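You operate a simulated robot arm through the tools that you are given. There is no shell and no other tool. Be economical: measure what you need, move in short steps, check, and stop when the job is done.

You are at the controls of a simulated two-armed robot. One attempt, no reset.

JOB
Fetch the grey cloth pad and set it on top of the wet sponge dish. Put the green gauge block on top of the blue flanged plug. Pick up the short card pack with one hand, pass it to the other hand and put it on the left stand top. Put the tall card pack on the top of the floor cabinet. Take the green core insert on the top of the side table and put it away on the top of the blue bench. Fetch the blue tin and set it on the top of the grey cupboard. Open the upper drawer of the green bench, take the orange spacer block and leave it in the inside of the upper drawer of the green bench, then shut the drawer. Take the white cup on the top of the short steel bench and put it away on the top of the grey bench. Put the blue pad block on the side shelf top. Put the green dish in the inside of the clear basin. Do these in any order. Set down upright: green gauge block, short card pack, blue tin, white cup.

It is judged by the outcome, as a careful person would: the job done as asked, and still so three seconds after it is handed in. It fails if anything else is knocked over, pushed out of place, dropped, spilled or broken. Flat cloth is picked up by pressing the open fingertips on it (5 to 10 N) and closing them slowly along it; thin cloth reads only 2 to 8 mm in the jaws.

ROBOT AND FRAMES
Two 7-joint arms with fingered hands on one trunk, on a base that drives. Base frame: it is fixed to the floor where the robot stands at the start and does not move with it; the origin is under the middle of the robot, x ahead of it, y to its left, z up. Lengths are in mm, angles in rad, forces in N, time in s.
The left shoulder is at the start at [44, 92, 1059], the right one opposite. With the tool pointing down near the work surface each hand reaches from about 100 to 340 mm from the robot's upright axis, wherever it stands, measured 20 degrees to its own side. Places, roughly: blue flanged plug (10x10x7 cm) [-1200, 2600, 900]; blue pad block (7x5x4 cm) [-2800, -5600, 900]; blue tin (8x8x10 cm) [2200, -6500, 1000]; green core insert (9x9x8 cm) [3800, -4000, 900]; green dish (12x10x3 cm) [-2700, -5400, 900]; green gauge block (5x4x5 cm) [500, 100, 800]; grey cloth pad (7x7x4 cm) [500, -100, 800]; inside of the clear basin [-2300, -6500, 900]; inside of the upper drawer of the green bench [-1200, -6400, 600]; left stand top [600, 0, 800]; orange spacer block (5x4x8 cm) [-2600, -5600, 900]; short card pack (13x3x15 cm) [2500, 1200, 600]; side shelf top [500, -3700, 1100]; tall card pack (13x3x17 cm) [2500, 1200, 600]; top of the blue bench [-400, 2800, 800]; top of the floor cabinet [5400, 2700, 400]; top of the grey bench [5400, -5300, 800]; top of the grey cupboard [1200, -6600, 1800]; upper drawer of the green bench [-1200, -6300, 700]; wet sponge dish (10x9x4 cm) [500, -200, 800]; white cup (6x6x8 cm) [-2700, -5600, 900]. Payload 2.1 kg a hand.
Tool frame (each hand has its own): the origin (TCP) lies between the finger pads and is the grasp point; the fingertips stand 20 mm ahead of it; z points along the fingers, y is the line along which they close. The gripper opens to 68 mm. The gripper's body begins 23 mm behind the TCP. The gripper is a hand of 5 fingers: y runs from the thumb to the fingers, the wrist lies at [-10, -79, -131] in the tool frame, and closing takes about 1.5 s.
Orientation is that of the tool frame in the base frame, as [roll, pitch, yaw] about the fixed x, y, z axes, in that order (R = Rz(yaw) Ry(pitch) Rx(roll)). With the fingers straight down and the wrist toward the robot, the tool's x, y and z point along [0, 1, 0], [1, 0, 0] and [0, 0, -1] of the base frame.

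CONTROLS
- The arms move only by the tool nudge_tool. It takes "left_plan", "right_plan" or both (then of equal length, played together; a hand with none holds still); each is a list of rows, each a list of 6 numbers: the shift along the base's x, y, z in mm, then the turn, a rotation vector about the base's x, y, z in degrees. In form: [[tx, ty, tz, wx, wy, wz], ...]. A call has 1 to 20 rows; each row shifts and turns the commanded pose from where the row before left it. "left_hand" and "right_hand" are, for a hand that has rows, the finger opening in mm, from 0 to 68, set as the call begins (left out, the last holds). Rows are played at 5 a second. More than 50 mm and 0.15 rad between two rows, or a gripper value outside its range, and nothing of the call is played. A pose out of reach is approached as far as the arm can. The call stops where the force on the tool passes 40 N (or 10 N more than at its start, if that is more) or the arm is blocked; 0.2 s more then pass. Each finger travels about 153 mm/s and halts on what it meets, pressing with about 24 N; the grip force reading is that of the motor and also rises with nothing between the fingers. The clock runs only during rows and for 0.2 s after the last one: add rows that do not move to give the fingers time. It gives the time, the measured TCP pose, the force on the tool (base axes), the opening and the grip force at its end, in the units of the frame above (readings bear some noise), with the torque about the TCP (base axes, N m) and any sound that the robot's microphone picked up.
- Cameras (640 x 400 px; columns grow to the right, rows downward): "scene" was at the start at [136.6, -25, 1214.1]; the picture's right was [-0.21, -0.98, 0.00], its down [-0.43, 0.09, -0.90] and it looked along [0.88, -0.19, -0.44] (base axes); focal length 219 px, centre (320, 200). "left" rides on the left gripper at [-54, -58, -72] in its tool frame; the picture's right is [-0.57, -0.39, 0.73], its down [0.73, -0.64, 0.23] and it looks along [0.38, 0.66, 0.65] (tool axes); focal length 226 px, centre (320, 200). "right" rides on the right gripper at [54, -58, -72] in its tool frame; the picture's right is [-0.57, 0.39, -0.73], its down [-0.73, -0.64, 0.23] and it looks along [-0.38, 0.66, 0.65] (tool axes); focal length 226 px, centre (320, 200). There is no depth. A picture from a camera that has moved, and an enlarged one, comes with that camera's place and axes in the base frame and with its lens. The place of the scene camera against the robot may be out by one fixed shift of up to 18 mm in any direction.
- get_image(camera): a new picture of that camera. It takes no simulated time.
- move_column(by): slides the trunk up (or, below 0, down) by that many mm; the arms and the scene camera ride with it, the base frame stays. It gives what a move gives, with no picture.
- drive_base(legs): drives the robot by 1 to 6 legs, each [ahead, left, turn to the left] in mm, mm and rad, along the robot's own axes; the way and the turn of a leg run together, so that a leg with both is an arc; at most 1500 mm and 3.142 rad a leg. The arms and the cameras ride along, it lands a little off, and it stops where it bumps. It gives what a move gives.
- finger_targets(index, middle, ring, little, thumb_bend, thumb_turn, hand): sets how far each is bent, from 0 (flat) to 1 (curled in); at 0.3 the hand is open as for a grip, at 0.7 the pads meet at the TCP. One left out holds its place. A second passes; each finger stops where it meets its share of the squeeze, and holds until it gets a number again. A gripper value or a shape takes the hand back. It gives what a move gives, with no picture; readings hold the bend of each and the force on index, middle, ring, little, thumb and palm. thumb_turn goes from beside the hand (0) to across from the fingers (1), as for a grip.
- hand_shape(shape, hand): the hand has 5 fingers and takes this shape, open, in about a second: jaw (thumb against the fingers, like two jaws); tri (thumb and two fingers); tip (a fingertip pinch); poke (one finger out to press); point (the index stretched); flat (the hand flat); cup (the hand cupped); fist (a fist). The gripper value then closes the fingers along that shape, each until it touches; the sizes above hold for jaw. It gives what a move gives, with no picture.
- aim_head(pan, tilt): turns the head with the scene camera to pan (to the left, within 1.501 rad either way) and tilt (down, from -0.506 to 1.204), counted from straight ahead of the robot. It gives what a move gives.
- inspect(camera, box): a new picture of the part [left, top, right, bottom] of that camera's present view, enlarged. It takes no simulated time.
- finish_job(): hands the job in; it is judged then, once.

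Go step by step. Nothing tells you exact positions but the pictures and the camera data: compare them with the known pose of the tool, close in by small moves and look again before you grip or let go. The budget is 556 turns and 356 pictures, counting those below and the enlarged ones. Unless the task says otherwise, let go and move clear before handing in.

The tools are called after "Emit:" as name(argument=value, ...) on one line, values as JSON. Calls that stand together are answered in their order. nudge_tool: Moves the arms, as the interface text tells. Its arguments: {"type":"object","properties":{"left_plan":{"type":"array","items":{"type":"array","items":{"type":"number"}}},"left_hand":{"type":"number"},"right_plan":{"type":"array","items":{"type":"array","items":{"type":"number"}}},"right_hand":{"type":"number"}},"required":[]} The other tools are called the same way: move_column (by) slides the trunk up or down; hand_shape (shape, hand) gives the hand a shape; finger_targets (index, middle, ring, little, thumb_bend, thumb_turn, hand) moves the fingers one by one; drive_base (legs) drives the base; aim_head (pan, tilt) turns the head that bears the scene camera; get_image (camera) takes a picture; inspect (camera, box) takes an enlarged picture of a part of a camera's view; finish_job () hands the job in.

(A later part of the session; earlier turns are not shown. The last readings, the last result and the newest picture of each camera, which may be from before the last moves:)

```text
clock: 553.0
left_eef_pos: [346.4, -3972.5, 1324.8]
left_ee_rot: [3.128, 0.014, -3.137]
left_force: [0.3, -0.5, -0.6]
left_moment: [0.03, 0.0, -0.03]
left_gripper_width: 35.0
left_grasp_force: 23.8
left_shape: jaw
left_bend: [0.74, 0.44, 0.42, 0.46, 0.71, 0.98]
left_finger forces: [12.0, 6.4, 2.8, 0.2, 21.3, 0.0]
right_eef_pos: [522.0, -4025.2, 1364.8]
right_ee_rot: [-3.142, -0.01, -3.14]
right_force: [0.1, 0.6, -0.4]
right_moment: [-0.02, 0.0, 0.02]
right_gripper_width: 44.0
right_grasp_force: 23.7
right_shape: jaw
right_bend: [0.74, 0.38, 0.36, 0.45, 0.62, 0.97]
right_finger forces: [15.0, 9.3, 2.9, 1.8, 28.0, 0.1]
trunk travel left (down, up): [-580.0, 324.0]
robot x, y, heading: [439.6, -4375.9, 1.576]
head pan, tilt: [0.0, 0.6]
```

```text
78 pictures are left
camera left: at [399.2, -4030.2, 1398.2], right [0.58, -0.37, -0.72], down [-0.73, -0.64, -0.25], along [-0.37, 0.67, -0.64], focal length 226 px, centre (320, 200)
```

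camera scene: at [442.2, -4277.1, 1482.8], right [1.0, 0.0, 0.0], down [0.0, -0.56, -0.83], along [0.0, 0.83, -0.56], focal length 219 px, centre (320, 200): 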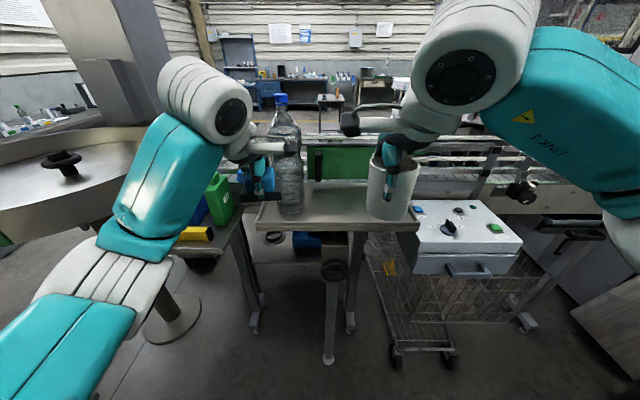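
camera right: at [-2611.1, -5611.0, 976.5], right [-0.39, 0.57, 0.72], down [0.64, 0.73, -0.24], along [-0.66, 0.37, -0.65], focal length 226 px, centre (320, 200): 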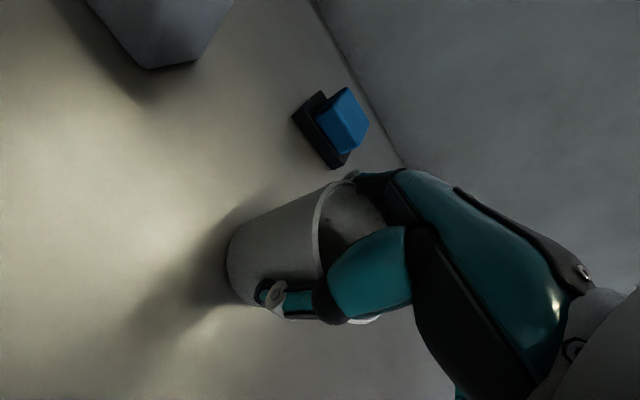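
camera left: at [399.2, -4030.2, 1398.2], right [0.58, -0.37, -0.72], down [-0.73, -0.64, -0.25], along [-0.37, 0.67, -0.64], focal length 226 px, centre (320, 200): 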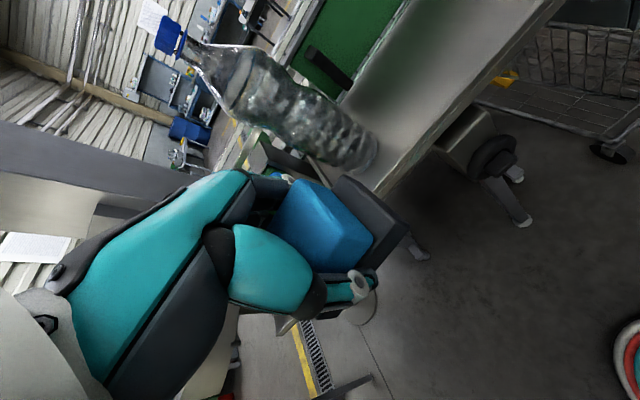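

The free part of the shelf is right of the bottle, about x≈575, y≈-3740, z roughly 1050-1100. I drive up so the left hand comes over it, still high.

Emit:
drive_base(legs=[[180, -140, 0]])

Emit:
nudge_tool(left_plan=[[30, 10, -20, 0, 0, 0], [30, 10, -20, 0, 0, 0], [25, 10, -20, 0, 0, 0], [0, 0, 0, 0, 0, 0]])

Emit:
aim_head(pan=0.1, tilt=0.85)

Emit:
get_image(camera="left")

Emit:
get_image(camera="scene")

```text
clock: 554.8
left_eef_pos: [485.5, -3790.4, 1323.7]
left_ee_rot: [3.128, 0.012, -3.135]
left_force: [0.1, -0.2, -1.4]
left_moment: [0.02, -0.01, -0.02]
left_gripper_width: 34.9
left_grasp_force: 24.5
left_shape: jaw
left_bend: [0.74, 0.44, 0.42, 0.46, 0.71, 0.98]
left_finger forces: [11.8, 6.4, 2.9, 0.2, 21.2, 0.0]
right_eef_pos: [662.0, -3842.2, 1363.0]
right_ee_rot: [-3.14, -0.011, -3.138]
right_force: [0.8, -0.4, 0.0]
right_moment: [0.01, 0.02, 0.0]
right_gripper_width: 43.8
right_grasp_force: 24.3
right_shape: jaw
right_bend: [0.74, 0.38, 0.36, 0.45, 0.62, 0.97]
right_finger forces: [14.8, 9.3, 2.9, 1.8, 28.0, 0.0]
trunk travel left (down, up): [-580.0, 324.0]
robot x, y, heading: [581.6, -4191.2, 1.577]
head pan, tilt: [0.0, 0.6]
```

```text
clock: 555.8
left_eef_pos: [569.8, -3761.2, 1264.7]
left_ee_rot: [3.126, 0.014, -3.134]
left_force: [-0.3, 0.3, -1.5]
left_moment: [-0.02, 0.03, -0.01]
left_gripper_width: 35.1
left_grasp_force: 24.1
left_shape: jaw
left_bend: [0.74, 0.44, 0.42, 0.46, 0.71, 0.98]
left_finger forces: [12.0, 6.4, 2.8, 0.2, 21.3, 0.0]
right_eef_pos: [660.7, -3843.8, 1365.7]
right_ee_rot: [-3.14, -0.011, -3.138]
right_force: [0.4, -0.5, -0.2]
right_moment: [0.01, 0.04, 0.02]
right_gripper_width: 44.1
right_grasp_force: 23.8
right_shape: jaw
right_bend: [0.74, 0.38, 0.36, 0.45, 0.62, 0.97]
right_finger forces: [14.8, 9.3, 3.0, 1.8, 28.0, 0.0]
trunk travel left (down, up): [-580.0, 324.0]
robot x, y, heading: [579.2, -4193.1, 1.572]
head pan, tilt: [0.0, 0.6]
```

```text
clock: 556.5
left_eef_pos: [570.6, -3760.6, 1263.9]
left_ee_rot: [3.128, 0.014, -3.134]
left_force: [0.3, -0.4, -0.2]
left_moment: [0.04, 0.0, 0.0]
left_gripper_width: 35.2
left_grasp_force: 24.2
left_shape: jaw
left_bend: [0.74, 0.44, 0.42, 0.46, 0.71, 0.98]
left_finger forces: [12.1, 6.6, 2.7, 0.2, 21.3, 0.1]
right_eef_pos: [659.6, -3843.5, 1364.6]
right_ee_rot: [-3.14, -0.01, -3.139]
right_force: [0.5, -0.5, -0.5]
right_moment: [-0.02, 0.01, 0.02]
right_gripper_width: 44.2
right_grasp_force: 23.6
right_shape: jaw
right_bend: [0.74, 0.38, 0.36, 0.45, 0.62, 0.97]
right_finger forces: [14.9, 9.2, 2.8, 1.8, 28.0, 0.0]
trunk travel left (down, up): [-580.0, 324.0]
robot x, y, heading: [579.4, -4195.8, 1.576]
head pan, tilt: [0.099, 0.85]
```

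```text
77 pictures are left
camera left: at [623.5, -3819.3, 1338.4], right [0.58, -0.37, -0.73], down [-0.73, -0.64, -0.25], along [-0.37, 0.67, -0.64], focal length 226 px, centre (320, 200)
```

left: 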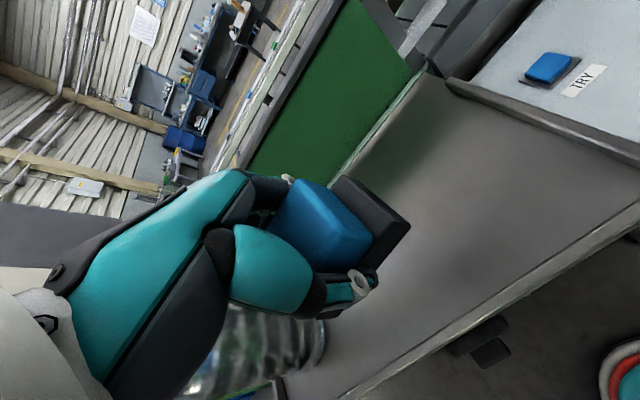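

```text
76 pictures are left
camera scene: at [574.0, -4106.0, 1461.8], right [0.99, 0.1, 0.0], down [0.08, -0.75, -0.66], along [-0.07, 0.66, -0.75], focal length 219 px, centre (320, 200)
```

scene: 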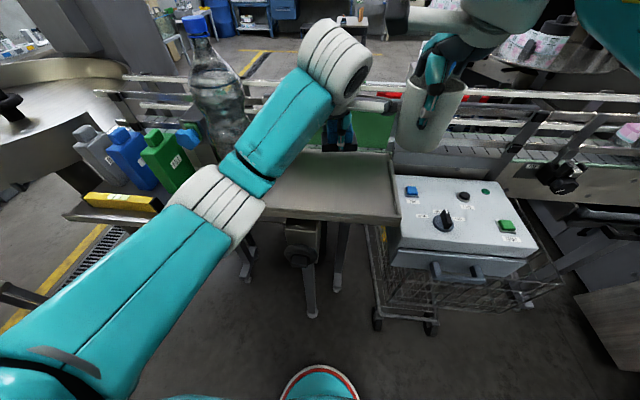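

The shelf's front edge is at about y=-3797, z≈1070; bottle well to the left. I move the block to about [580,-3735] and lower in guarded steps.

Emit:
nudge_tool(left_plan=[[5, 12, -35, 0, 0, 0], [5, 12, -35, 0, 0, 0], [0, 0, -35, 0, 0, 0], [0, 0, -20, 0, 0, 0], [0, 0, 0, 0, 0, 0]])

Emit:
get_image(camera="left")

```text
clock: 557.7
left_eef_pos: [580.8, -3737.0, 1139.3]
left_ee_rot: [3.129, 0.013, -3.135]
left_force: [0.4, 0.0, -0.1]
left_moment: [-0.01, -0.01, 0.04]
left_gripper_width: 35.1
left_grasp_force: 24.1
left_shape: jaw
left_bend: [0.74, 0.44, 0.42, 0.46, 0.71, 0.98]
left_finger forces: [12.0, 6.4, 2.8, 0.2, 21.2, 0.1]
right_eef_pos: [659.8, -3842.7, 1364.6]
right_ee_rot: [-3.139, -0.01, -3.138]
right_force: [0.3, -0.2, -0.1]
right_moment: [-0.01, -0.01, -0.02]
right_gripper_width: 43.8
right_grasp_force: 24.2
right_shape: jaw
right_bend: [0.74, 0.38, 0.36, 0.45, 0.62, 0.97]
right_finger forces: [14.9, 9.3, 2.9, 1.8, 28.0, 0.1]
trunk travel left (down, up): [-580.0, 324.0]
robot x, y, heading: [582.3, -4194.2, 1.575]
head pan, tilt: [0.099, 0.85]
```

```text
75 pictures are left
camera left: at [633.6, -3794.9, 1213.0], right [0.58, -0.37, -0.73], down [-0.73, -0.64, -0.25], along [-0.37, 0.67, -0.64], focal length 226 px, centre (320, 200)
```

left: 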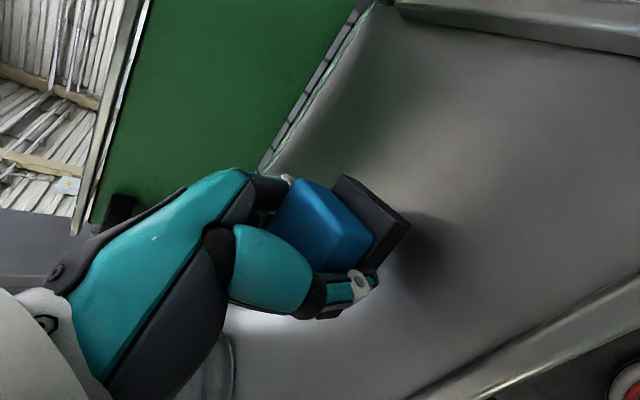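

Emit:
nudge_tool(left_plan=[[0, 0, -8, 0, 0, 0], [0, 0, -8, 0, 0, 0], [0, 0, -5, 0, 0, 0], [0, 0, -5, 0, 0, 0], [0, 0, -5, 0, 0, 0], [0, 0, 0, 0, 0, 0]])

```text
clock: 559.1
left_eef_pos: [580.0, -3737.6, 1111.7]
left_ee_rot: [3.12, 0.015, -3.137]
left_force: [-2.8, 5.5, 32.9]
left_moment: [0.32, 0.39, 0.0]
left_gripper_width: 35.9
left_grasp_force: 24.1
left_shape: jaw
left_bend: [0.74, 0.43, 0.42, 0.45, 0.72, 0.98]
left_finger forces: [16.1, 7.8, 3.6, 12.8, 23.0, 0.1]
right_eef_pos: [661.4, -3845.7, 1364.7]
right_ee_rot: [-3.14, -0.012, -3.137]
right_force: [0.6, 0.5, -0.6]
right_moment: [-0.01, 0.02, 0.01]
right_gripper_width: 44.0
right_grasp_force: 24.0
right_shape: jaw
right_bend: [0.74, 0.38, 0.36, 0.45, 0.62, 0.97]
right_finger forces: [15.0, 9.4, 2.9, 1.7, 28.0, 0.0]
trunk travel left (down, up): [-580.0, 324.0]
robot x, y, heading: [581.7, -4194.2, 1.576]
head pan, tilt: [0.099, 0.85]
```

Contact: the block rests on the shelf. I ease up, open and lift away.

Emit:
nudge_tool(left_plan=[[0, 0, 3, 0, 0, 0], [0, 0, 0, 0, 0, 0], [0, 0, 0, 0, 0, 0], [0, 0, 0, 0, 0, 0]], left_hand=68)

Emit:
nudge_tool(left_plan=[[0, 0, 20, 0, 0, 0], [0, 0, 40, 0, 0, 0], [0, 0, 45, 0, 0, 0], [0, 0, 45, 0, 0, 0], [0, 0, 40, 0, 0, 0]])

Emit:
get_image(camera="left")

```text
clock: 560.1
left_eef_pos: [581.1, -3735.9, 1110.8]
left_ee_rot: [3.13, 0.014, -3.135]
left_force: [-0.1, -0.3, 0.9]
left_moment: [0.0, 0.01, 0.03]
left_gripper_width: 67.8
left_grasp_force: 0.1
left_shape: jaw
left_bend: [0.3, 0.3, 0.3, 0.3, 0.3, 0.98]
left_finger forces: [0.0, 0.0, 0.1, 0.0, 0.3, 0.0]
right_eef_pos: [660.8, -3842.7, 1364.1]
right_ee_rot: [-3.139, -0.013, -3.139]
right_force: [0.6, -0.7, -0.9]
right_moment: [-0.01, 0.04, 0.0]
right_gripper_width: 43.6
right_grasp_force: 23.9
right_shape: jaw
right_bend: [0.74, 0.38, 0.36, 0.45, 0.62, 0.97]
right_finger forces: [14.9, 9.3, 2.9, 1.7, 28.0, 0.0]
trunk travel left (down, up): [-580.0, 324.0]
robot x, y, heading: [578.1, -4194.0, 1.575]
head pan, tilt: [0.099, 0.85]
```

```text
clock: 561.3
left_eef_pos: [580.3, -3738.2, 1302.1]
left_ee_rot: [3.127, 0.015, -3.137]
left_force: [0.1, -0.3, 0.0]
left_moment: [0.0, 0.0, 0.02]
left_gripper_width: 68.0
left_grasp_force: 0.1
left_shape: jaw
left_bend: [0.3, 0.3, 0.3, 0.3, 0.3, 0.98]
left_finger forces: [0.0, 0.0, 0.0, 0.0, 0.0, 0.0]
right_eef_pos: [661.2, -3842.1, 1363.9]
right_ee_rot: [-3.141, -0.01, -3.139]
right_force: [-0.3, 0.1, -0.9]
right_moment: [0.0, -0.01, 0.02]
right_gripper_width: 44.0
right_grasp_force: 23.7
right_shape: jaw
right_bend: [0.74, 0.38, 0.36, 0.45, 0.62, 0.97]
right_finger forces: [14.9, 9.3, 2.9, 1.8, 28.0, 0.0]
trunk travel left (down, up): [-580.0, 324.0]
robot x, y, heading: [580.3, -4196.3, 1.576]
head pan, tilt: [0.099, 0.85]
```

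```text
74 pictures are left
camera left: at [634.1, -3795.4, 1376.1], right [0.58, -0.37, -0.73], down [-0.73, -0.64, -0.25], along [-0.37, 0.67, -0.64], focal length 226 px, centre (320, 200)
```

left: 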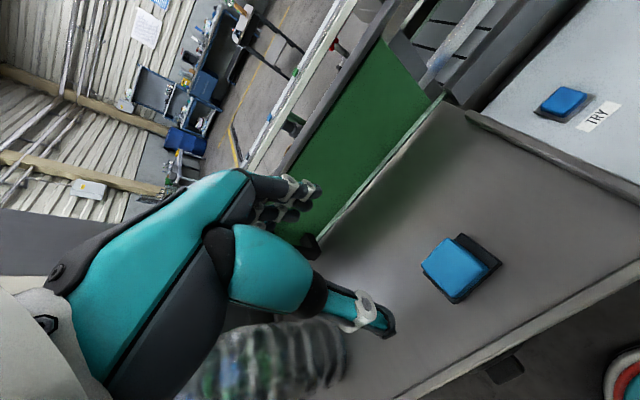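

The pad block sits on the side shelf. Now east with the cup: I back off, lower the trunk, turn east and look ahead.

Emit:
drive_base(legs=[[-700, 0, 0], [0, 0, -1.575]])

Emit:
move_column(by=-250)

Emit:
aim_head(pan=0, tilt=0.15)

Emit:
get_image(camera="scene")

```text
clock: 569.0
left_eef_pos: [1037.0, -4890.7, 1301.9]
left_ee_rot: [3.127, 0.015, 1.585]
left_force: [-0.5, 0.9, 0.1]
left_moment: [-0.01, -0.04, 0.01]
left_gripper_width: 67.7
left_grasp_force: 0.0
left_shape: jaw
left_bend: [0.3, 0.3, 0.3, 0.3, 0.3, 0.98]
left_finger forces: [0.0, 0.0, 0.1, 0.0, 0.0, 0.0]
right_eef_pos: [932.5, -4970.9, 1363.4]
right_ee_rot: [-3.141, -0.009, 1.582]
right_force: [0.4, 0.1, -0.9]
right_moment: [-0.04, -0.01, 0.0]
right_gripper_width: 43.6
right_grasp_force: 23.8
right_shape: jaw
right_bend: [0.74, 0.39, 0.36, 0.45, 0.62, 0.97]
right_finger forces: [14.3, 9.2, 2.9, 1.8, 27.3, 0.1]
trunk travel left (down, up): [-580.0, 324.0]
robot x, y, heading: [581.7, -4890.2, 0.007]
head pan, tilt: [0.099, 0.85]
```

```text
clock: 571.5
left_eef_pos: [1036.1, -4890.3, 1052.2]
left_ee_rot: [3.126, 0.013, 1.584]
left_force: [-0.3, 0.4, -0.5]
left_moment: [-0.01, 0.01, 0.0]
left_gripper_width: 68.0
left_grasp_force: 0.0
left_shape: jaw
left_bend: [0.3, 0.3, 0.3, 0.3, 0.3, 0.98]
left_finger forces: [0.0, 0.0, 0.0, 0.0, 0.0, 0.0]
right_eef_pos: [931.6, -4972.7, 1114.3]
right_ee_rot: [-3.141, -0.012, 1.582]
right_force: [0.2, 0.3, -0.1]
right_moment: [0.03, -0.04, -0.02]
right_gripper_width: 43.6
right_grasp_force: 24.1
right_shape: jaw
right_bend: [0.74, 0.39, 0.36, 0.45, 0.62, 0.97]
right_finger forces: [14.5, 9.2, 2.9, 1.7, 27.3, 0.0]
trunk travel left (down, up): [-330.0, 574.0]
robot x, y, heading: [580.5, -4892.0, 0.011]
head pan, tilt: [0.099, 0.85]
```

```text
clock: 572.6
left_eef_pos: [1037.7, -4891.3, 1052.7]
left_ee_rot: [3.128, 0.013, 1.586]
left_force: [0.2, 0.1, 0.0]
left_moment: [-0.01, 0.02, 0.0]
left_gripper_width: 67.9
left_grasp_force: 0.1
left_shape: jaw
left_bend: [0.3, 0.3, 0.3, 0.3, 0.3, 0.98]
left_finger forces: [0.0, 0.0, 0.0, 0.0, 0.0, 0.0]
right_eef_pos: [931.9, -4970.8, 1114.2]
right_ee_rot: [-3.139, -0.011, 1.581]
right_force: [0.2, 0.1, -1.2]
right_moment: [0.01, 0.0, -0.04]
right_gripper_width: 43.5
right_grasp_force: 23.6
right_shape: jaw
right_bend: [0.74, 0.39, 0.36, 0.45, 0.62, 0.97]
right_finger forces: [14.4, 9.2, 3.0, 1.8, 27.3, 0.0]
trunk travel left (down, up): [-330.0, 574.0]
robot x, y, heading: [581.0, -4893.1, 0.009]
head pan, tilt: [0.0, 0.15]
```

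```text
73 pictures are left
camera scene: at [715.7, -4896.2, 1272.9], right [0.01, -1.0, 0.0], down [-0.15, 0.0, -0.99], along [0.99, 0.01, -0.15], focal length 219 px, centre (320, 200)
```

scene: 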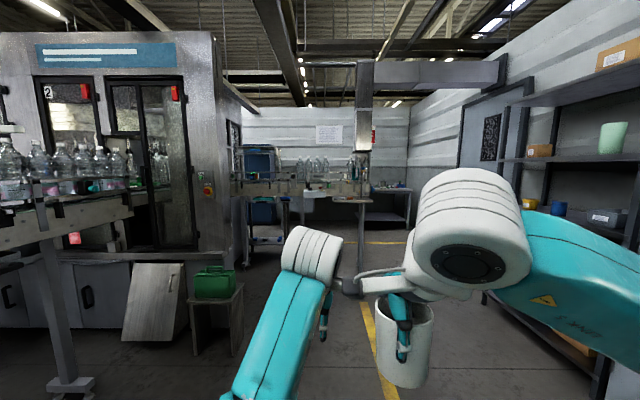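

Emit:
inspect(camera="scene", box=[220, 110, 460, 290])

```text
2.22 times, centred on (340, 200) of scene
camera zoom: at [715.7, -4896.2, 1272.9], right [0.01, -1.0, 0.0], down [-0.15, 0.0, -0.99], along [0.99, 0.01, -0.15], focal length 487 px, centre (276, 200)
```

zoom: 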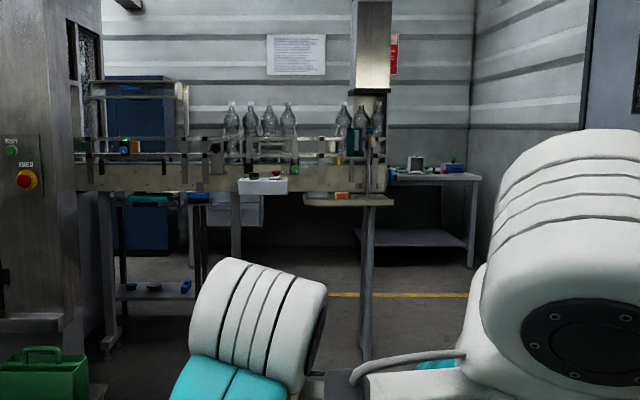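

The conveyor's end leg is at about [3245,-5390]; the corridor south of it is wide. I drive round it and on toward the grey bench.

Emit:
drive_base(legs=[[1200, -600, 0], [1300, -400, 0], [1000, 200, 0]])

Emit:
aim_head(pan=0.2, tilt=0.25)

Emit:
get_image(camera="scene")

```text
clock: 590.5
left_eef_pos: [4536.5, -5604.3, 1051.5]
left_ee_rot: [3.128, 0.014, 1.609]
left_force: [0.0, -0.1, 0.3]
left_moment: [0.0, 0.01, 0.03]
left_gripper_width: 68.0
left_grasp_force: 0.0
left_shape: jaw
left_bend: [0.3, 0.3, 0.3, 0.3, 0.3, 0.98]
left_finger forces: [0.0, 0.1, 0.1, 0.0, 0.0, 0.0]
right_eef_pos: [4434.6, -5686.7, 1115.2]
right_ee_rot: [-3.14, -0.011, 1.604]
right_force: [0.1, -0.3, 0.0]
right_moment: [-0.01, 0.01, -0.01]
right_gripper_width: 43.9
right_grasp_force: 23.7
right_shape: jaw
right_bend: [0.74, 0.39, 0.36, 0.45, 0.62, 0.97]
right_finger forces: [14.4, 9.2, 3.0, 1.7, 27.3, 0.0]
trunk travel left (down, up): [-330.0, 574.0]
robot x, y, heading: [4082.6, -5617.4, 0.033]
head pan, tilt: [0.0, 0.15]
```

```text
clock: 591.3
left_eef_pos: [4537.1, -5604.4, 1053.0]
left_ee_rot: [3.128, 0.014, 1.608]
left_force: [0.1, 0.2, 0.1]
left_moment: [0.02, -0.01, -0.02]
left_gripper_width: 67.9
left_grasp_force: 0.0
left_shape: jaw
left_bend: [0.3, 0.3, 0.3, 0.3, 0.3, 0.98]
left_finger forces: [0.0, 0.0, 0.0, 0.0, 0.1, 0.1]
right_eef_pos: [4434.6, -5687.2, 1114.3]
right_ee_rot: [-3.141, -0.011, 1.604]
right_force: [-0.2, -0.1, -1.1]
right_moment: [0.0, -0.01, 0.0]
right_gripper_width: 43.8
right_grasp_force: 24.2
right_shape: jaw
right_bend: [0.74, 0.39, 0.36, 0.45, 0.62, 0.97]
right_finger forces: [14.3, 9.2, 3.0, 1.9, 27.3, 0.0]
trunk travel left (down, up): [-330.0, 574.0]
robot x, y, heading: [4080.8, -5618.6, 0.036]
head pan, tilt: [0.201, 0.25]
```

```text
71 pictures are left
camera scene: at [4214.2, -5598.5, 1263.8], right [0.23, -0.97, 0.0], down [-0.24, -0.06, -0.97], along [0.94, 0.22, -0.25], focal length 219 px, centre (320, 200)
```

scene: 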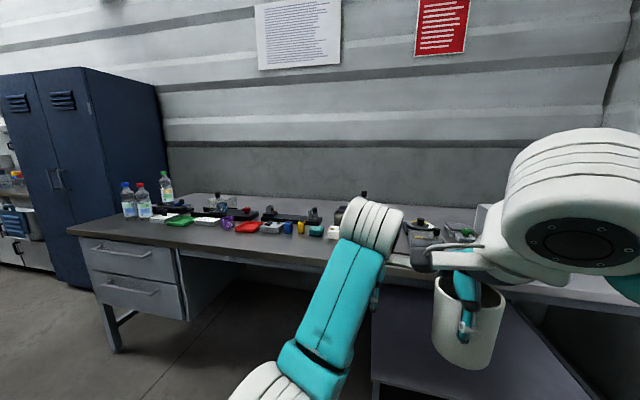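

Emit:
inspect(camera="scene", box=[60, 170, 380, 290])

```text
2.00 times, centred on (220, 230) of scene
camera zoom: at [4214.2, -5598.5, 1263.8], right [0.23, -0.97, 0.0], down [-0.24, -0.06, -0.97], along [0.94, 0.22, -0.25], focal length 438 px, centre (520, 140)
```

zoom: 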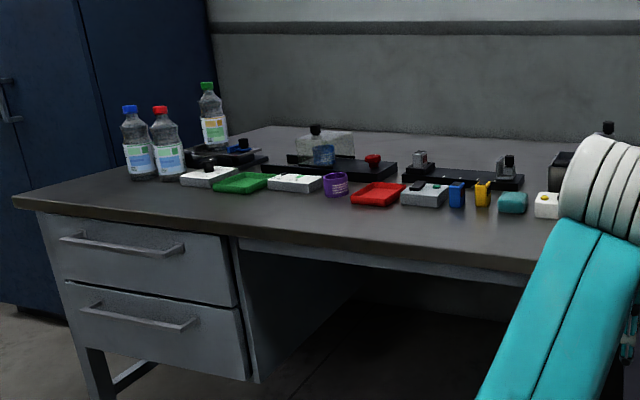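

The bench's front strip is free for about 250 mm before the small items. I move to face its free area around [5090,-4950].

Emit:
drive_base(legs=[[0, 0, -0.035], [0, 740, 0], [430, 0, 0]])

Emit:
aim_head(pan=-0.1, tilt=0.6)

Emit:
get_image(camera="scene")

Emit:
get_image(camera="right")

```text
clock: 597.9
left_eef_pos: [4965.8, -4876.9, 1053.1]
left_ee_rot: [3.127, 0.015, 1.574]
left_force: [0.1, 1.0, 0.4]
left_moment: [0.02, 0.0, 0.0]
left_gripper_width: 68.1
left_grasp_force: 0.1
left_shape: jaw
left_bend: [0.3, 0.3, 0.3, 0.3, 0.3, 0.98]
left_finger forces: [0.1, 0.0, 0.1, 0.0, 0.0, 0.0]
right_eef_pos: [4861.3, -4955.9, 1115.3]
right_ee_rot: [-3.141, -0.011, 1.569]
right_force: [0.3, -0.4, -0.8]
right_moment: [0.02, 0.0, 0.01]
right_gripper_width: 43.7
right_grasp_force: 24.2
right_shape: jaw
right_bend: [0.74, 0.39, 0.36, 0.45, 0.62, 0.97]
right_finger forces: [14.4, 9.2, 3.1, 1.9, 27.3, 0.0]
trunk travel left (down, up): [-330.0, 574.0]
robot x, y, heading: [4512.8, -4875.1, -0.005]
head pan, tilt: [0.201, 0.25]
```

```text
clock: 598.8
left_eef_pos: [4967.5, -4876.1, 1052.3]
left_ee_rot: [3.128, 0.013, 1.573]
left_force: [-0.4, -0.6, -0.6]
left_moment: [0.03, -0.01, -0.01]
left_gripper_width: 68.1
left_grasp_force: 0.1
left_shape: jaw
left_bend: [0.3, 0.3, 0.3, 0.3, 0.3, 0.98]
left_finger forces: [0.1, 0.1, 0.0, 0.1, 0.1, 0.0]
right_eef_pos: [4861.1, -4955.9, 1114.9]
right_ee_rot: [-3.139, -0.01, 1.57]
right_force: [0.0, 0.3, -1.3]
right_moment: [0.02, 0.01, 0.01]
right_gripper_width: 43.8
right_grasp_force: 23.8
right_shape: jaw
right_bend: [0.74, 0.39, 0.36, 0.45, 0.62, 0.97]
right_finger forces: [14.3, 9.2, 3.0, 1.9, 27.3, 0.1]
trunk travel left (down, up): [-330.0, 574.0]
robot x, y, heading: [4513.0, -4872.1, -0.001]
head pan, tilt: [-0.099, 0.6]
```

```text
69 pictures are left
camera scene: at [4640.6, -4887.0, 1231.6], right [-0.1, -0.99, 0.0], down [-0.56, 0.06, -0.83], along [0.82, -0.08, -0.56], focal length 219 px, centre (320, 200)
```

scene: 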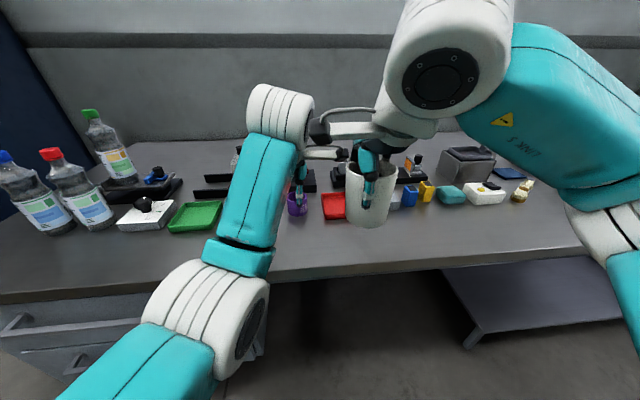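

```text
68 pictures are left
camera right: at [4803.9, -4902.5, 1187.1], right [0.39, -0.57, 0.72], down [-0.64, -0.73, -0.24], along [0.66, -0.37, -0.65], focal length 226 px, centre (320, 200)
```

right: 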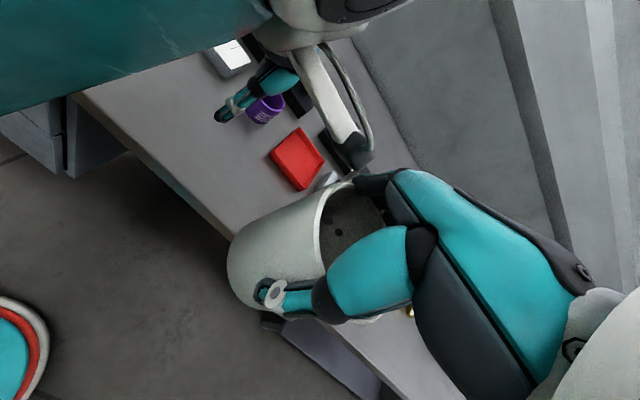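

Bench top z≈815, front edge x≈4945; the free strip runs to about x=5150. I drive 150 mm closer and lower the cup over [5040,-4958].

Emit:
drive_base(legs=[[150, 0, 0]])

Emit:
nudge_tool(right_plan=[[10, 0, -40, 0, 0, 0], [10, 0, -45, 0, 0, 0], [10, 0, -45, 0, 0, 0], [0, 0, -45, 0, 0, 0], [0, 0, -35, 0, 0, 0], [0, 0, 0, 0, 0, 0]])

Emit:
get_image(camera="right")

Emit:
get_image(camera="scene")

```text
clock: 600.1
left_eef_pos: [5116.4, -4877.5, 1051.5]
left_ee_rot: [3.127, 0.014, 1.573]
left_force: [0.0, -0.1, -0.6]
left_moment: [0.0, -0.04, 0.0]
left_gripper_width: 68.0
left_grasp_force: 0.1
left_shape: jaw
left_bend: [0.3, 0.3, 0.3, 0.3, 0.3, 0.98]
left_finger forces: [0.0, 0.0, 0.0, 0.1, 0.0, 0.1]
right_eef_pos: [5011.5, -4956.9, 1115.4]
right_ee_rot: [-3.141, -0.011, 1.568]
right_force: [0.1, -0.2, -0.4]
right_moment: [0.03, 0.02, -0.01]
right_gripper_width: 43.6
right_grasp_force: 23.4
right_shape: jaw
right_bend: [0.74, 0.39, 0.36, 0.45, 0.62, 0.97]
right_finger forces: [14.5, 9.1, 3.0, 1.8, 27.3, 0.0]
trunk travel left (down, up): [-330.0, 574.0]
robot x, y, heading: [4662.0, -4872.1, -0.002]
head pan, tilt: [-0.099, 0.6]
```

```text
clock: 601.5
left_eef_pos: [5116.0, -4877.1, 1052.7]
left_ee_rot: [3.127, 0.013, 1.572]
left_force: [-0.8, 0.3, 0.1]
left_moment: [-0.01, 0.0, 0.01]
left_gripper_width: 67.9
left_grasp_force: 0.0
left_shape: jaw
left_bend: [0.3, 0.3, 0.3, 0.3, 0.3, 0.98]
left_finger forces: [0.0, 0.1, 0.1, 0.1, 0.0, 0.0]
right_eef_pos: [5042.3, -4956.6, 903.7]
right_ee_rot: [-3.14, -0.01, 1.569]
right_force: [-0.7, 0.1, 1.6]
right_moment: [-0.02, -0.06, 0.02]
right_gripper_width: 43.2
right_grasp_force: 23.4
right_shape: jaw
right_bend: [0.74, 0.39, 0.36, 0.46, 0.62, 0.97]
right_finger forces: [13.9, 9.2, 3.1, 1.8, 26.9, 0.0]
trunk travel left (down, up): [-330.0, 574.0]
robot x, y, heading: [4663.5, -4873.5, 0.002]
head pan, tilt: [-0.099, 0.6]
```

```text
67 pictures are left
camera right: at [4984.7, -4902.2, 977.1], right [0.39, -0.57, 0.72], down [-0.64, -0.73, -0.24], along [0.66, -0.37, -0.65], focal length 226 px, centre (320, 200)
```

right: 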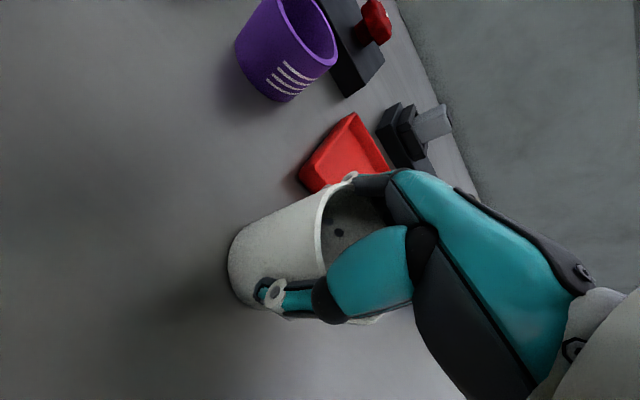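

```text
66 pictures are left
camera scene: at [4790.5, -4887.1, 1231.6], right [-0.1, -0.99, 0.0], down [-0.56, 0.06, -0.82], along [0.82, -0.08, -0.57], focal length 219 px, centre (320, 200)
```

scene: 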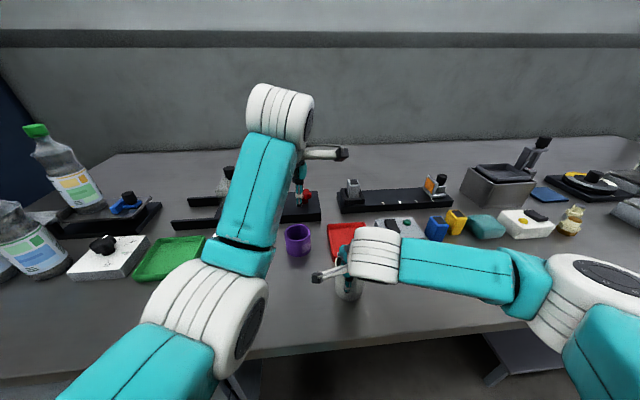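

It is already touching lightly at TCP 904, and the red tray is close behind. I lift 6 mm, come 18 mm back, and set it down.

Emit:
nudge_tool(right_plan=[[0, 0, 6, 0, 0, 0], [-18, 0, 0, 0, 0, 0], [0, 0, -3, 0, 0, 0], [0, 0, -3, 0, 0, 0], [0, 0, -2, 0, 0, 0], [0, 0, 0, 0, 0, 0]])

Emit:
inspect(camera="right", box=[200, 100, 440, 340])

```text
clock: 602.9
left_eef_pos: [5116.0, -4877.1, 1053.9]
left_ee_rot: [3.129, 0.013, 1.573]
left_force: [0.8, 0.3, -0.2]
left_moment: [-0.03, -0.02, 0.02]
left_gripper_width: 68.0
left_grasp_force: 0.1
left_shape: jaw
left_bend: [0.3, 0.3, 0.3, 0.3, 0.3, 0.98]
left_finger forces: [0.0, 0.0, 0.0, 0.1, 0.1, 0.0]
right_eef_pos: [5022.8, -4956.8, 903.3]
right_ee_rot: [3.14, -0.01, 1.569]
right_force: [-1.7, 0.6, 13.3]
right_moment: [-0.06, -0.2, 0.04]
right_gripper_width: 42.8
right_grasp_force: 23.8
right_shape: jaw
right_bend: [0.74, 0.39, 0.36, 0.46, 0.63, 0.97]
right_finger forces: [14.1, 9.5, 3.4, 1.9, 29.3, 0.0]
trunk travel left (down, up): [-330.0, 574.0]
robot x, y, heading: [4658.7, -4873.9, -0.002]
head pan, tilt: [-0.099, 0.6]
```

```text
1.67 times, centred on (320, 220) of right
camera zoom: at [4965.7, -4902.5, 976.1], right [0.39, -0.57, 0.72], down [-0.64, -0.73, -0.24], along [0.66, -0.37, -0.65], focal length 377 px, centre (320, 167)
```

zoom: 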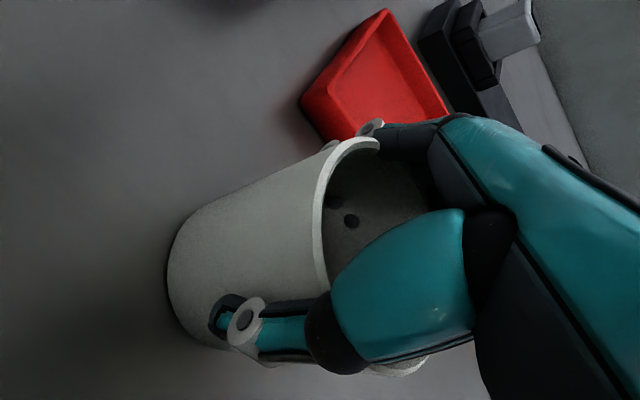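

The cup bears on the bench. I open wide and lift straight up.

Emit:
finger_targets(hand="right", index=0.2, middle=0.2, ring=0.2, little=0.2, thumb_bend=0.2)

Emit:
nudge_tool(right_plan=[[0, 0, 15, 0, 0, 0], [0, 0, 30, 0, 0, 0], [0, 0, 45, 0, 0, 0], [0, 0, 45, 0, 0, 0], [-10, 0, 45, 0, 0, 0]])

Emit:
get_image(camera="right")

```text
clock: 603.9
left_eef_pos: [5116.2, -4876.1, 1052.0]
left_ee_rot: [3.127, 0.013, 1.572]
left_force: [0.0, -0.2, 0.4]
left_moment: [0.04, 0.0, -0.02]
left_gripper_width: 67.9
left_grasp_force: 0.1
left_shape: jaw
left_bend: [0.3, 0.3, 0.3, 0.3, 0.3, 0.98]
left_finger forces: [0.0, 0.1, 0.0, 0.0, 0.0, 0.0]
right_eef_pos: [5022.7, -4956.6, 903.0]
right_ee_rot: [3.141, -0.01, 1.568]
right_force: [-0.9, -0.7, 1.5]
right_moment: [-0.02, 0.07, 0.0]
right_gripper_width: 77.6
right_grasp_force: 0.9
right_shape: fingers
right_bend: [0.2, 0.2, 0.2, 0.2, 0.2, 1.0]
right_finger forces: [0.0, 0.0, 0.0, 0.1, 2.1, 0.0]
trunk travel left (down, up): [-330.0, 574.0]
robot x, y, heading: [4660.0, -4871.3, 0.002]
head pan, tilt: [-0.099, 0.6]
```

```text
clock: 605.1
left_eef_pos: [5116.9, -4876.6, 1052.7]
left_ee_rot: [3.128, 0.014, 1.573]
left_force: [-0.6, -0.2, 0.8]
left_moment: [0.02, 0.01, 0.0]
left_gripper_width: 67.9
left_grasp_force: 0.0
left_shape: jaw
left_bend: [0.3, 0.3, 0.3, 0.3, 0.3, 0.98]
left_finger forces: [0.0, 0.0, 0.0, 0.0, 0.0, 0.0]
right_eef_pos: [5014.3, -4956.8, 1084.1]
right_ee_rot: [-3.14, -0.01, 1.57]
right_force: [-0.2, -0.1, -0.2]
right_moment: [0.0, 0.02, -0.01]
right_gripper_width: 77.0
right_grasp_force: 0.0
right_shape: fingers
right_bend: [0.2, 0.2, 0.2, 0.2, 0.2, 1.0]
right_finger forces: [0.0, 0.0, 0.1, 0.1, 0.0, 0.1]
trunk travel left (down, up): [-330.0, 574.0]
robot x, y, heading: [4658.6, -4871.9, -0.004]
head pan, tilt: [-0.099, 0.6]
```

```text
64 pictures are left
camera right: at [4956.6, -4902.8, 1157.0], right [0.39, -0.57, 0.72], down [-0.64, -0.73, -0.24], along [0.66, -0.37, -0.65], focal length 226 px, centre (320, 200)
```

right: 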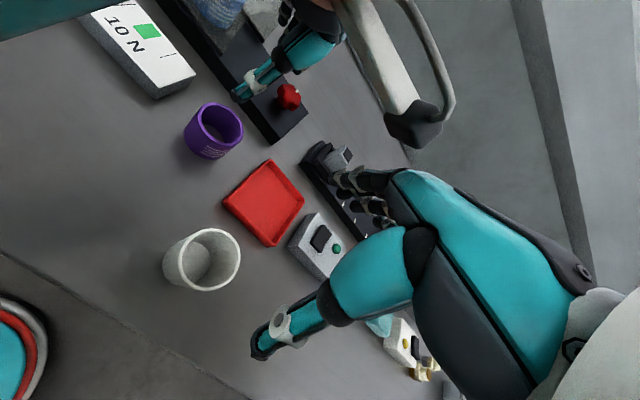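

The cup stands upright on the grey bench. Next the green core insert at about [3800,-4000]; I back off and turn toward it.

Emit:
drive_base(legs=[[-350, 0, 0], [0, 0, 1.1], [0, 0, 1.0]])

Emit:
aim_head(pan=0.05, tilt=0.35)

Emit:
get_image(camera="scene")

```text
clock: 612.7
left_eef_pos: [4084.4, -4476.8, 1052.2]
left_ee_rot: [3.127, 0.014, -2.607]
left_force: [0.7, -0.2, -0.1]
left_moment: [0.01, 0.01, 0.02]
left_gripper_width: 67.8
left_grasp_force: 0.0
left_shape: jaw
left_bend: [0.3, 0.3, 0.3, 0.3, 0.3, 0.98]
left_finger forces: [0.1, 0.0, 0.0, 0.0, 0.0, 0.0]
right_eef_pos: [4204.7, -4525.3, 1083.3]
right_ee_rot: [-3.138, -0.011, -2.611]
right_force: [-0.5, 0.3, 0.0]
right_moment: [0.0, -0.01, 0.02]
right_gripper_width: 77.2
right_grasp_force: 0.1
right_shape: fingers
right_bend: [0.2, 0.2, 0.2, 0.2, 0.2, 1.0]
right_finger forces: [0.0, 0.1, 0.1, 0.1, 0.0, 0.0]
trunk travel left (down, up): [-330.0, 574.0]
robot x, y, heading: [4313.3, -4874.7, 2.11]
head pan, tilt: [-0.099, 0.6]
```

```text
clock: 613.5
left_eef_pos: [4083.9, -4477.4, 1052.5]
left_ee_rot: [3.126, 0.014, -2.607]
left_force: [-0.1, -0.6, -0.5]
left_moment: [0.01, 0.03, 0.01]
left_gripper_width: 67.7
left_grasp_force: 0.0
left_shape: jaw
left_bend: [0.3, 0.3, 0.3, 0.3, 0.3, 0.98]
left_finger forces: [0.0, 0.0, 0.0, 0.1, 0.0, 0.0]
right_eef_pos: [4205.4, -4524.8, 1083.5]
right_ee_rot: [-3.139, -0.011, -2.611]
right_force: [-0.9, 0.1, 0.2]
right_moment: [-0.01, -0.02, -0.06]
right_gripper_width: 76.9
right_grasp_force: 0.1
right_shape: fingers
right_bend: [0.2, 0.2, 0.2, 0.2, 0.2, 1.0]
right_finger forces: [0.0, 0.0, 0.0, 0.0, 0.1, 0.0]
trunk travel left (down, up): [-330.0, 574.0]
robot x, y, heading: [4314.7, -4869.8, 2.107]
head pan, tilt: [0.051, 0.351]
```

```text
63 pictures are left
camera scene: at [4245.1, -4766.6, 1254.2], right [0.84, 0.55, 0.0], down [0.19, -0.29, -0.94], along [-0.52, 0.78, -0.34], focal length 219 px, centre (320, 200)
```

scene: 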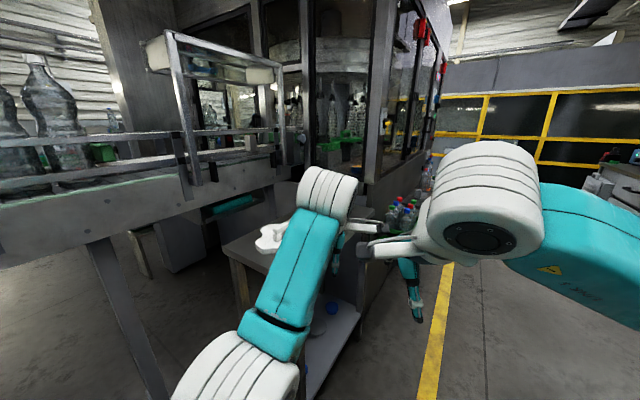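

Emit:
nudge_tool(left_plan=[[15, -30, 0, 0, 0, 0], [15, -30, 0, 0, 0, 0], [10, -35, 0, 0, 0, 0], [5, -35, 0, 0, 0, 0], [-5, -35, 0, 0, 0, 0]])

Emit:
inspect(camera="scene", box=[200, 150, 440, 340])

```text
clock: 614.7
left_eef_pos: [4091.2, -4565.3, 990.3]
left_ee_rot: [3.126, 0.012, -2.608]
left_force: [-1.1, 0.4, -0.1]
left_moment: [0.01, -0.01, 0.0]
left_gripper_width: 68.1
left_grasp_force: 0.1
left_shape: jaw
left_bend: [0.3, 0.3, 0.3, 0.3, 0.3, 0.98]
left_finger forces: [0.0, 0.0, 0.0, 0.0, 0.0, 0.1]
left hand out of reach, approached as far as the arm can: row 2, 3, 4, 5
right_eef_pos: [4204.9, -4525.4, 1083.6]
right_ee_rot: [-3.141, -0.011, -2.609]
right_force: [-0.5, 0.1, -0.3]
right_moment: [0.02, 0.0, 0.05]
right_gripper_width: 77.2
right_grasp_force: 0.1
right_shape: fingers
right_bend: [0.2, 0.2, 0.2, 0.2, 0.2, 1.0]
right_finger forces: [0.0, 0.0, 0.0, 0.1, 0.0, 0.0]
trunk travel left (down, up): [-330.0, 574.0]
robot x, y, heading: [4311.0, -4870.8, 2.101]
head pan, tilt: [0.051, 0.351]
```

```text
2.11 times, centred on (320, 245) of scene
camera zoom: at [4245.1, -4766.6, 1254.3], right [0.84, 0.55, 0.0], down [0.19, -0.29, -0.94], along [-0.52, 0.78, -0.34], focal length 461 px, centre (320, 105)
```

zoom: 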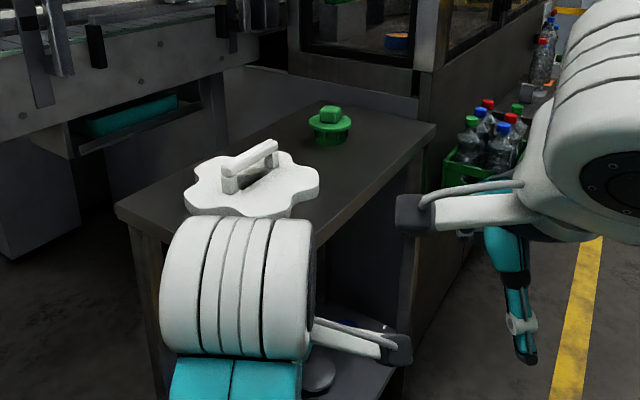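

The left arm has locked again; I use the roll trick that freed it before.

Emit:
nudge_tool(left_plan=[[0, 0, 10, 4.0, -6.9, 0], [0, 0, 10, 4.0, -6.9, 0], [0, 0, 10, 4.0, -6.9, 0], [0, 0, 10, 4.0, -6.9, 0], [0, 0, 10, 4.0, -6.9, 0], [0, 0, 10, 4.0, -6.9, 0], [0, 0, 10, 4.0, -6.9, 0], [0, 0, 10, 4.0, -6.9, 0], [0, 0, 10, 4.0, -6.9, 0], [0, 0, 10, 4.0, -6.9, 0], [0, 0, 0, 0, 0, 0]])

Emit:
nudge_tool(left_plan=[[6, 38, 0, -4.0, 6.9, 0], [6, 38, 0, -4.0, 6.9, 0], [20, 23, 0, -4.0, 6.9, 0], [26, 15, 0, -4.0, 6.9, 0], [26, 15, 0, -4.0, 6.9, 0], [26, 15, 0, -4.0, 6.9, 0], [26, 15, 0, -4.0, 6.9, 0], [20, 12, 0, -4.0, 6.9, 0], [10, 6, 0, -4.0, 6.9, 0], [0, 0, 0, -4.0, 6.9, 0]])

```text
clock: 617.1
left_eef_pos: [4051.2, -4570.8, 1068.0]
left_ee_rot: [-3.09, 1.407, -2.551]
left_force: [-0.6, 0.7, 0.0]
left_moment: [-0.04, 0.0, 0.03]
left_gripper_width: 68.0
left_grasp_force: 0.1
left_shape: jaw
left_bend: [0.3, 0.3, 0.3, 0.3, 0.3, 0.98]
left_finger forces: [0.1, 0.0, 0.0, 0.1, 0.0, 0.0]
left hand out of reach, approached as far as the arm can: row 1, 2, 3
right_eef_pos: [4205.4, -4525.7, 1084.1]
right_ee_rot: [-3.139, -0.011, -2.612]
right_force: [0.1, -0.1, 1.2]
right_moment: [-0.02, -0.01, 0.0]
right_gripper_width: 76.7
right_grasp_force: 0.1
right_shape: fingers
right_bend: [0.2, 0.2, 0.2, 0.2, 0.2, 1.0]
right_finger forces: [0.0, 0.0, 0.0, 0.1, 0.0, 0.1]
trunk travel left (down, up): [-330.0, 574.0]
robot x, y, heading: [4313.4, -4874.0, 2.105]
head pan, tilt: [0.051, 0.351]
```

```text
clock: 619.1
left_eef_pos: [4190.6, -4407.2, 1064.9]
left_ee_rot: [3.135, 0.359, -2.606]
left_force: [-0.4, -0.2, 0.4]
left_moment: [0.02, 0.01, -0.02]
left_gripper_width: 68.0
left_grasp_force: 0.0
left_shape: jaw
left_bend: [0.3, 0.3, 0.3, 0.3, 0.3, 0.98]
left_finger forces: [0.1, 0.0, 0.1, 0.0, 0.1, 0.0]
left hand out of reach, approached as far as the arm can: row 8, 9, 10
right_eef_pos: [4205.3, -4525.4, 1087.7]
right_ee_rot: [3.135, -0.018, -2.61]
right_force: [5.2, -3.0, 3.1]
right_moment: [0.01, 0.49, 0.54]
right_gripper_width: 77.1
right_grasp_force: 0.0
right_shape: fingers
right_bend: [0.2, 0.2, 0.2, 0.2, 0.2, 1.0]
right_finger forces: [0.0, 0.1, 0.1, 0.0, 0.1, 0.1]
trunk travel left (down, up): [-330.0, 574.0]
robot x, y, heading: [4312.4, -4872.3, 2.101]
head pan, tilt: [0.051, 0.351]
stopped in row 10 (right hand): the force on the tool passed its limit at 59 N (the readings are from after the stop); the commanded pose is now the measured one
```

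The two hands touched; I move the left one away to the left and back.

Emit:
nudge_tool(left_plan=[[-26, -15, 0, 0, 0, 0], [-26, -15, 0, 0, 0, 0], [-15, -30, 0, -4.0, 6.9, 0], [-15, -30, 0, -4.0, 6.9, 0], [-5, -35, 0, -2.0, 3.4, 0], [0, 0, 0, 0, 0, 0]])

```text
clock: 620.5
left_eef_pos: [4101.9, -4532.9, 1065.3]
left_ee_rot: [3.133, 0.009, -2.605]
left_force: [-0.2, 0.5, 1.0]
left_moment: [-0.02, -0.03, -0.03]
left_gripper_width: 68.1
left_grasp_force: 0.0
left_shape: jaw
left_bend: [0.3, 0.3, 0.3, 0.3, 0.3, 0.98]
left_finger forces: [0.0, 0.1, 0.0, 0.1, 0.0, 0.0]
right_eef_pos: [4204.6, -4524.6, 1086.5]
right_ee_rot: [3.135, -0.016, -2.611]
right_force: [-0.6, 0.0, 1.3]
right_moment: [0.0, 0.02, 0.01]
right_gripper_width: 77.0
right_grasp_force: 0.2
right_shape: fingers
right_bend: [0.2, 0.2, 0.2, 0.2, 0.2, 1.0]
right_finger forces: [0.0, 0.0, 0.0, 0.1, 0.0, 0.0]
trunk travel left (down, up): [-330.0, 574.0]
robot x, y, heading: [4315.0, -4871.9, 2.099]
head pan, tilt: [0.051, 0.351]
```

Emit:
nudge_tool(left_plan=[[2, -30, 5, 0, 0, 0], [2, -30, 5, 0, 0, 0], [2, -30, 5, 0, 0, 0], [0, 0, 0, 0, 0, 0]])

Emit:
drive_base(legs=[[0, 0, 1.04], [0, -740, 0]])

Emit:
aim_head(pan=0, tilt=0.6)

Emit:
get_image(camera="scene")

```text
clock: 621.1
left_eef_pos: [4103.7, -4577.9, 1070.9]
left_ee_rot: [3.138, 0.002, -2.596]
left_force: [-0.5, 0.9, 0.3]
left_moment: [-0.01, -0.01, 0.02]
left_gripper_width: 67.5
left_grasp_force: 0.0
left_shape: jaw
left_bend: [0.3, 0.3, 0.3, 0.3, 0.3, 0.98]
left_finger forces: [0.0, 0.0, 0.1, 0.0, 0.0, 0.0]
right_eef_pos: [4203.8, -4526.9, 1088.8]
right_ee_rot: [3.128, -0.023, -2.599]
right_force: [-0.1, 0.0, 0.3]
right_moment: [-0.01, 0.01, 0.0]
right_gripper_width: 77.0
right_grasp_force: 0.0
right_shape: fingers
right_bend: [0.2, 0.2, 0.2, 0.2, 0.2, 1.0]
right_finger forces: [0.0, 0.0, 0.0, 0.0, 0.0, 0.0]
trunk travel left (down, up): [-330.0, 574.0]
robot x, y, heading: [4314.4, -4873.9, 2.1]
head pan, tilt: [0.051, 0.351]
stopped in row 2 (left hand): the force on the tool passed its limit at 60 N (the readings are from after the stop); the commanded pose is now the measured one
```

```text
clock: 627.7
left_eef_pos: [3952.2, -4155.9, 1071.4]
left_ee_rot: [3.139, 0.006, -1.557]
left_force: [0.5, 0.0, -0.6]
left_moment: [0.05, 0.0, 0.03]
left_gripper_width: 67.9
left_grasp_force: 0.0
left_shape: jaw
left_bend: [0.3, 0.3, 0.3, 0.3, 0.3, 0.98]
left_finger forces: [0.0, 0.0, 0.0, 0.0, 0.0, 0.1]
right_eef_pos: [3958.6, -4046.8, 1088.5]
right_ee_rot: [3.129, -0.024, -1.558]
right_force: [0.5, 0.5, -0.6]
right_moment: [0.0, -0.04, 0.0]
right_gripper_width: 77.1
right_grasp_force: 0.1
right_shape: fingers
right_bend: [0.2, 0.2, 0.2, 0.2, 0.2, 1.0]
right_finger forces: [0.0, 0.0, 0.0, 0.0, 0.1, 0.0]
trunk travel left (down, up): [-330.0, 574.0]
robot x, y, heading: [4312.2, -4126.6, -3.14]
head pan, tilt: [0.051, 0.351]
```

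```text
clock: 628.5
left_eef_pos: [3952.9, -4156.1, 1070.9]
left_ee_rot: [3.139, 0.003, -1.557]
left_force: [-0.1, -0.9, 0.7]
left_moment: [0.03, 0.0, 0.0]
left_gripper_width: 68.0
left_grasp_force: 0.0
left_shape: jaw
left_bend: [0.3, 0.3, 0.3, 0.3, 0.3, 0.98]
left_finger forces: [0.0, 0.1, 0.1, 0.0, 0.1, 0.0]
right_eef_pos: [3958.8, -4047.4, 1088.4]
right_ee_rot: [3.13, -0.023, -1.557]
right_force: [-0.4, -0.7, -0.2]
right_moment: [0.01, 0.01, 0.0]
right_gripper_width: 77.0
right_grasp_force: 0.0
right_shape: fingers
right_bend: [0.2, 0.2, 0.2, 0.2, 0.2, 1.0]
right_finger forces: [0.0, 0.1, 0.0, 0.0, 0.1, 0.0]
trunk travel left (down, up): [-330.0, 574.0]
robot x, y, heading: [4306.9, -4125.8, -3.142]
head pan, tilt: [0.0, 0.6]
```

```text
61 pictures are left
camera scene: at [4187.9, -4132.6, 1231.6], right [0.0, 1.0, 0.0], down [0.56, 0.0, -0.83], along [-0.83, 0.0, -0.56], focal length 219 px, centre (320, 200)
```

scene: 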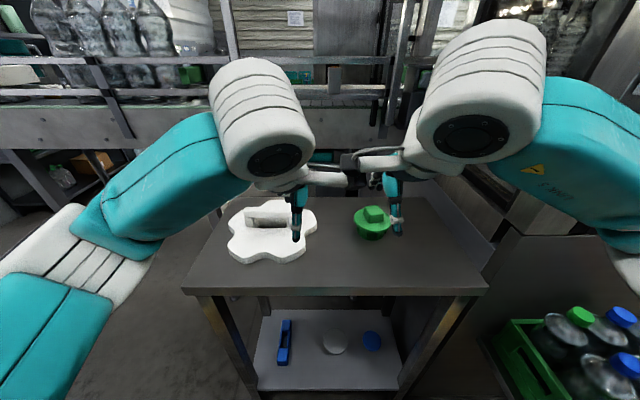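

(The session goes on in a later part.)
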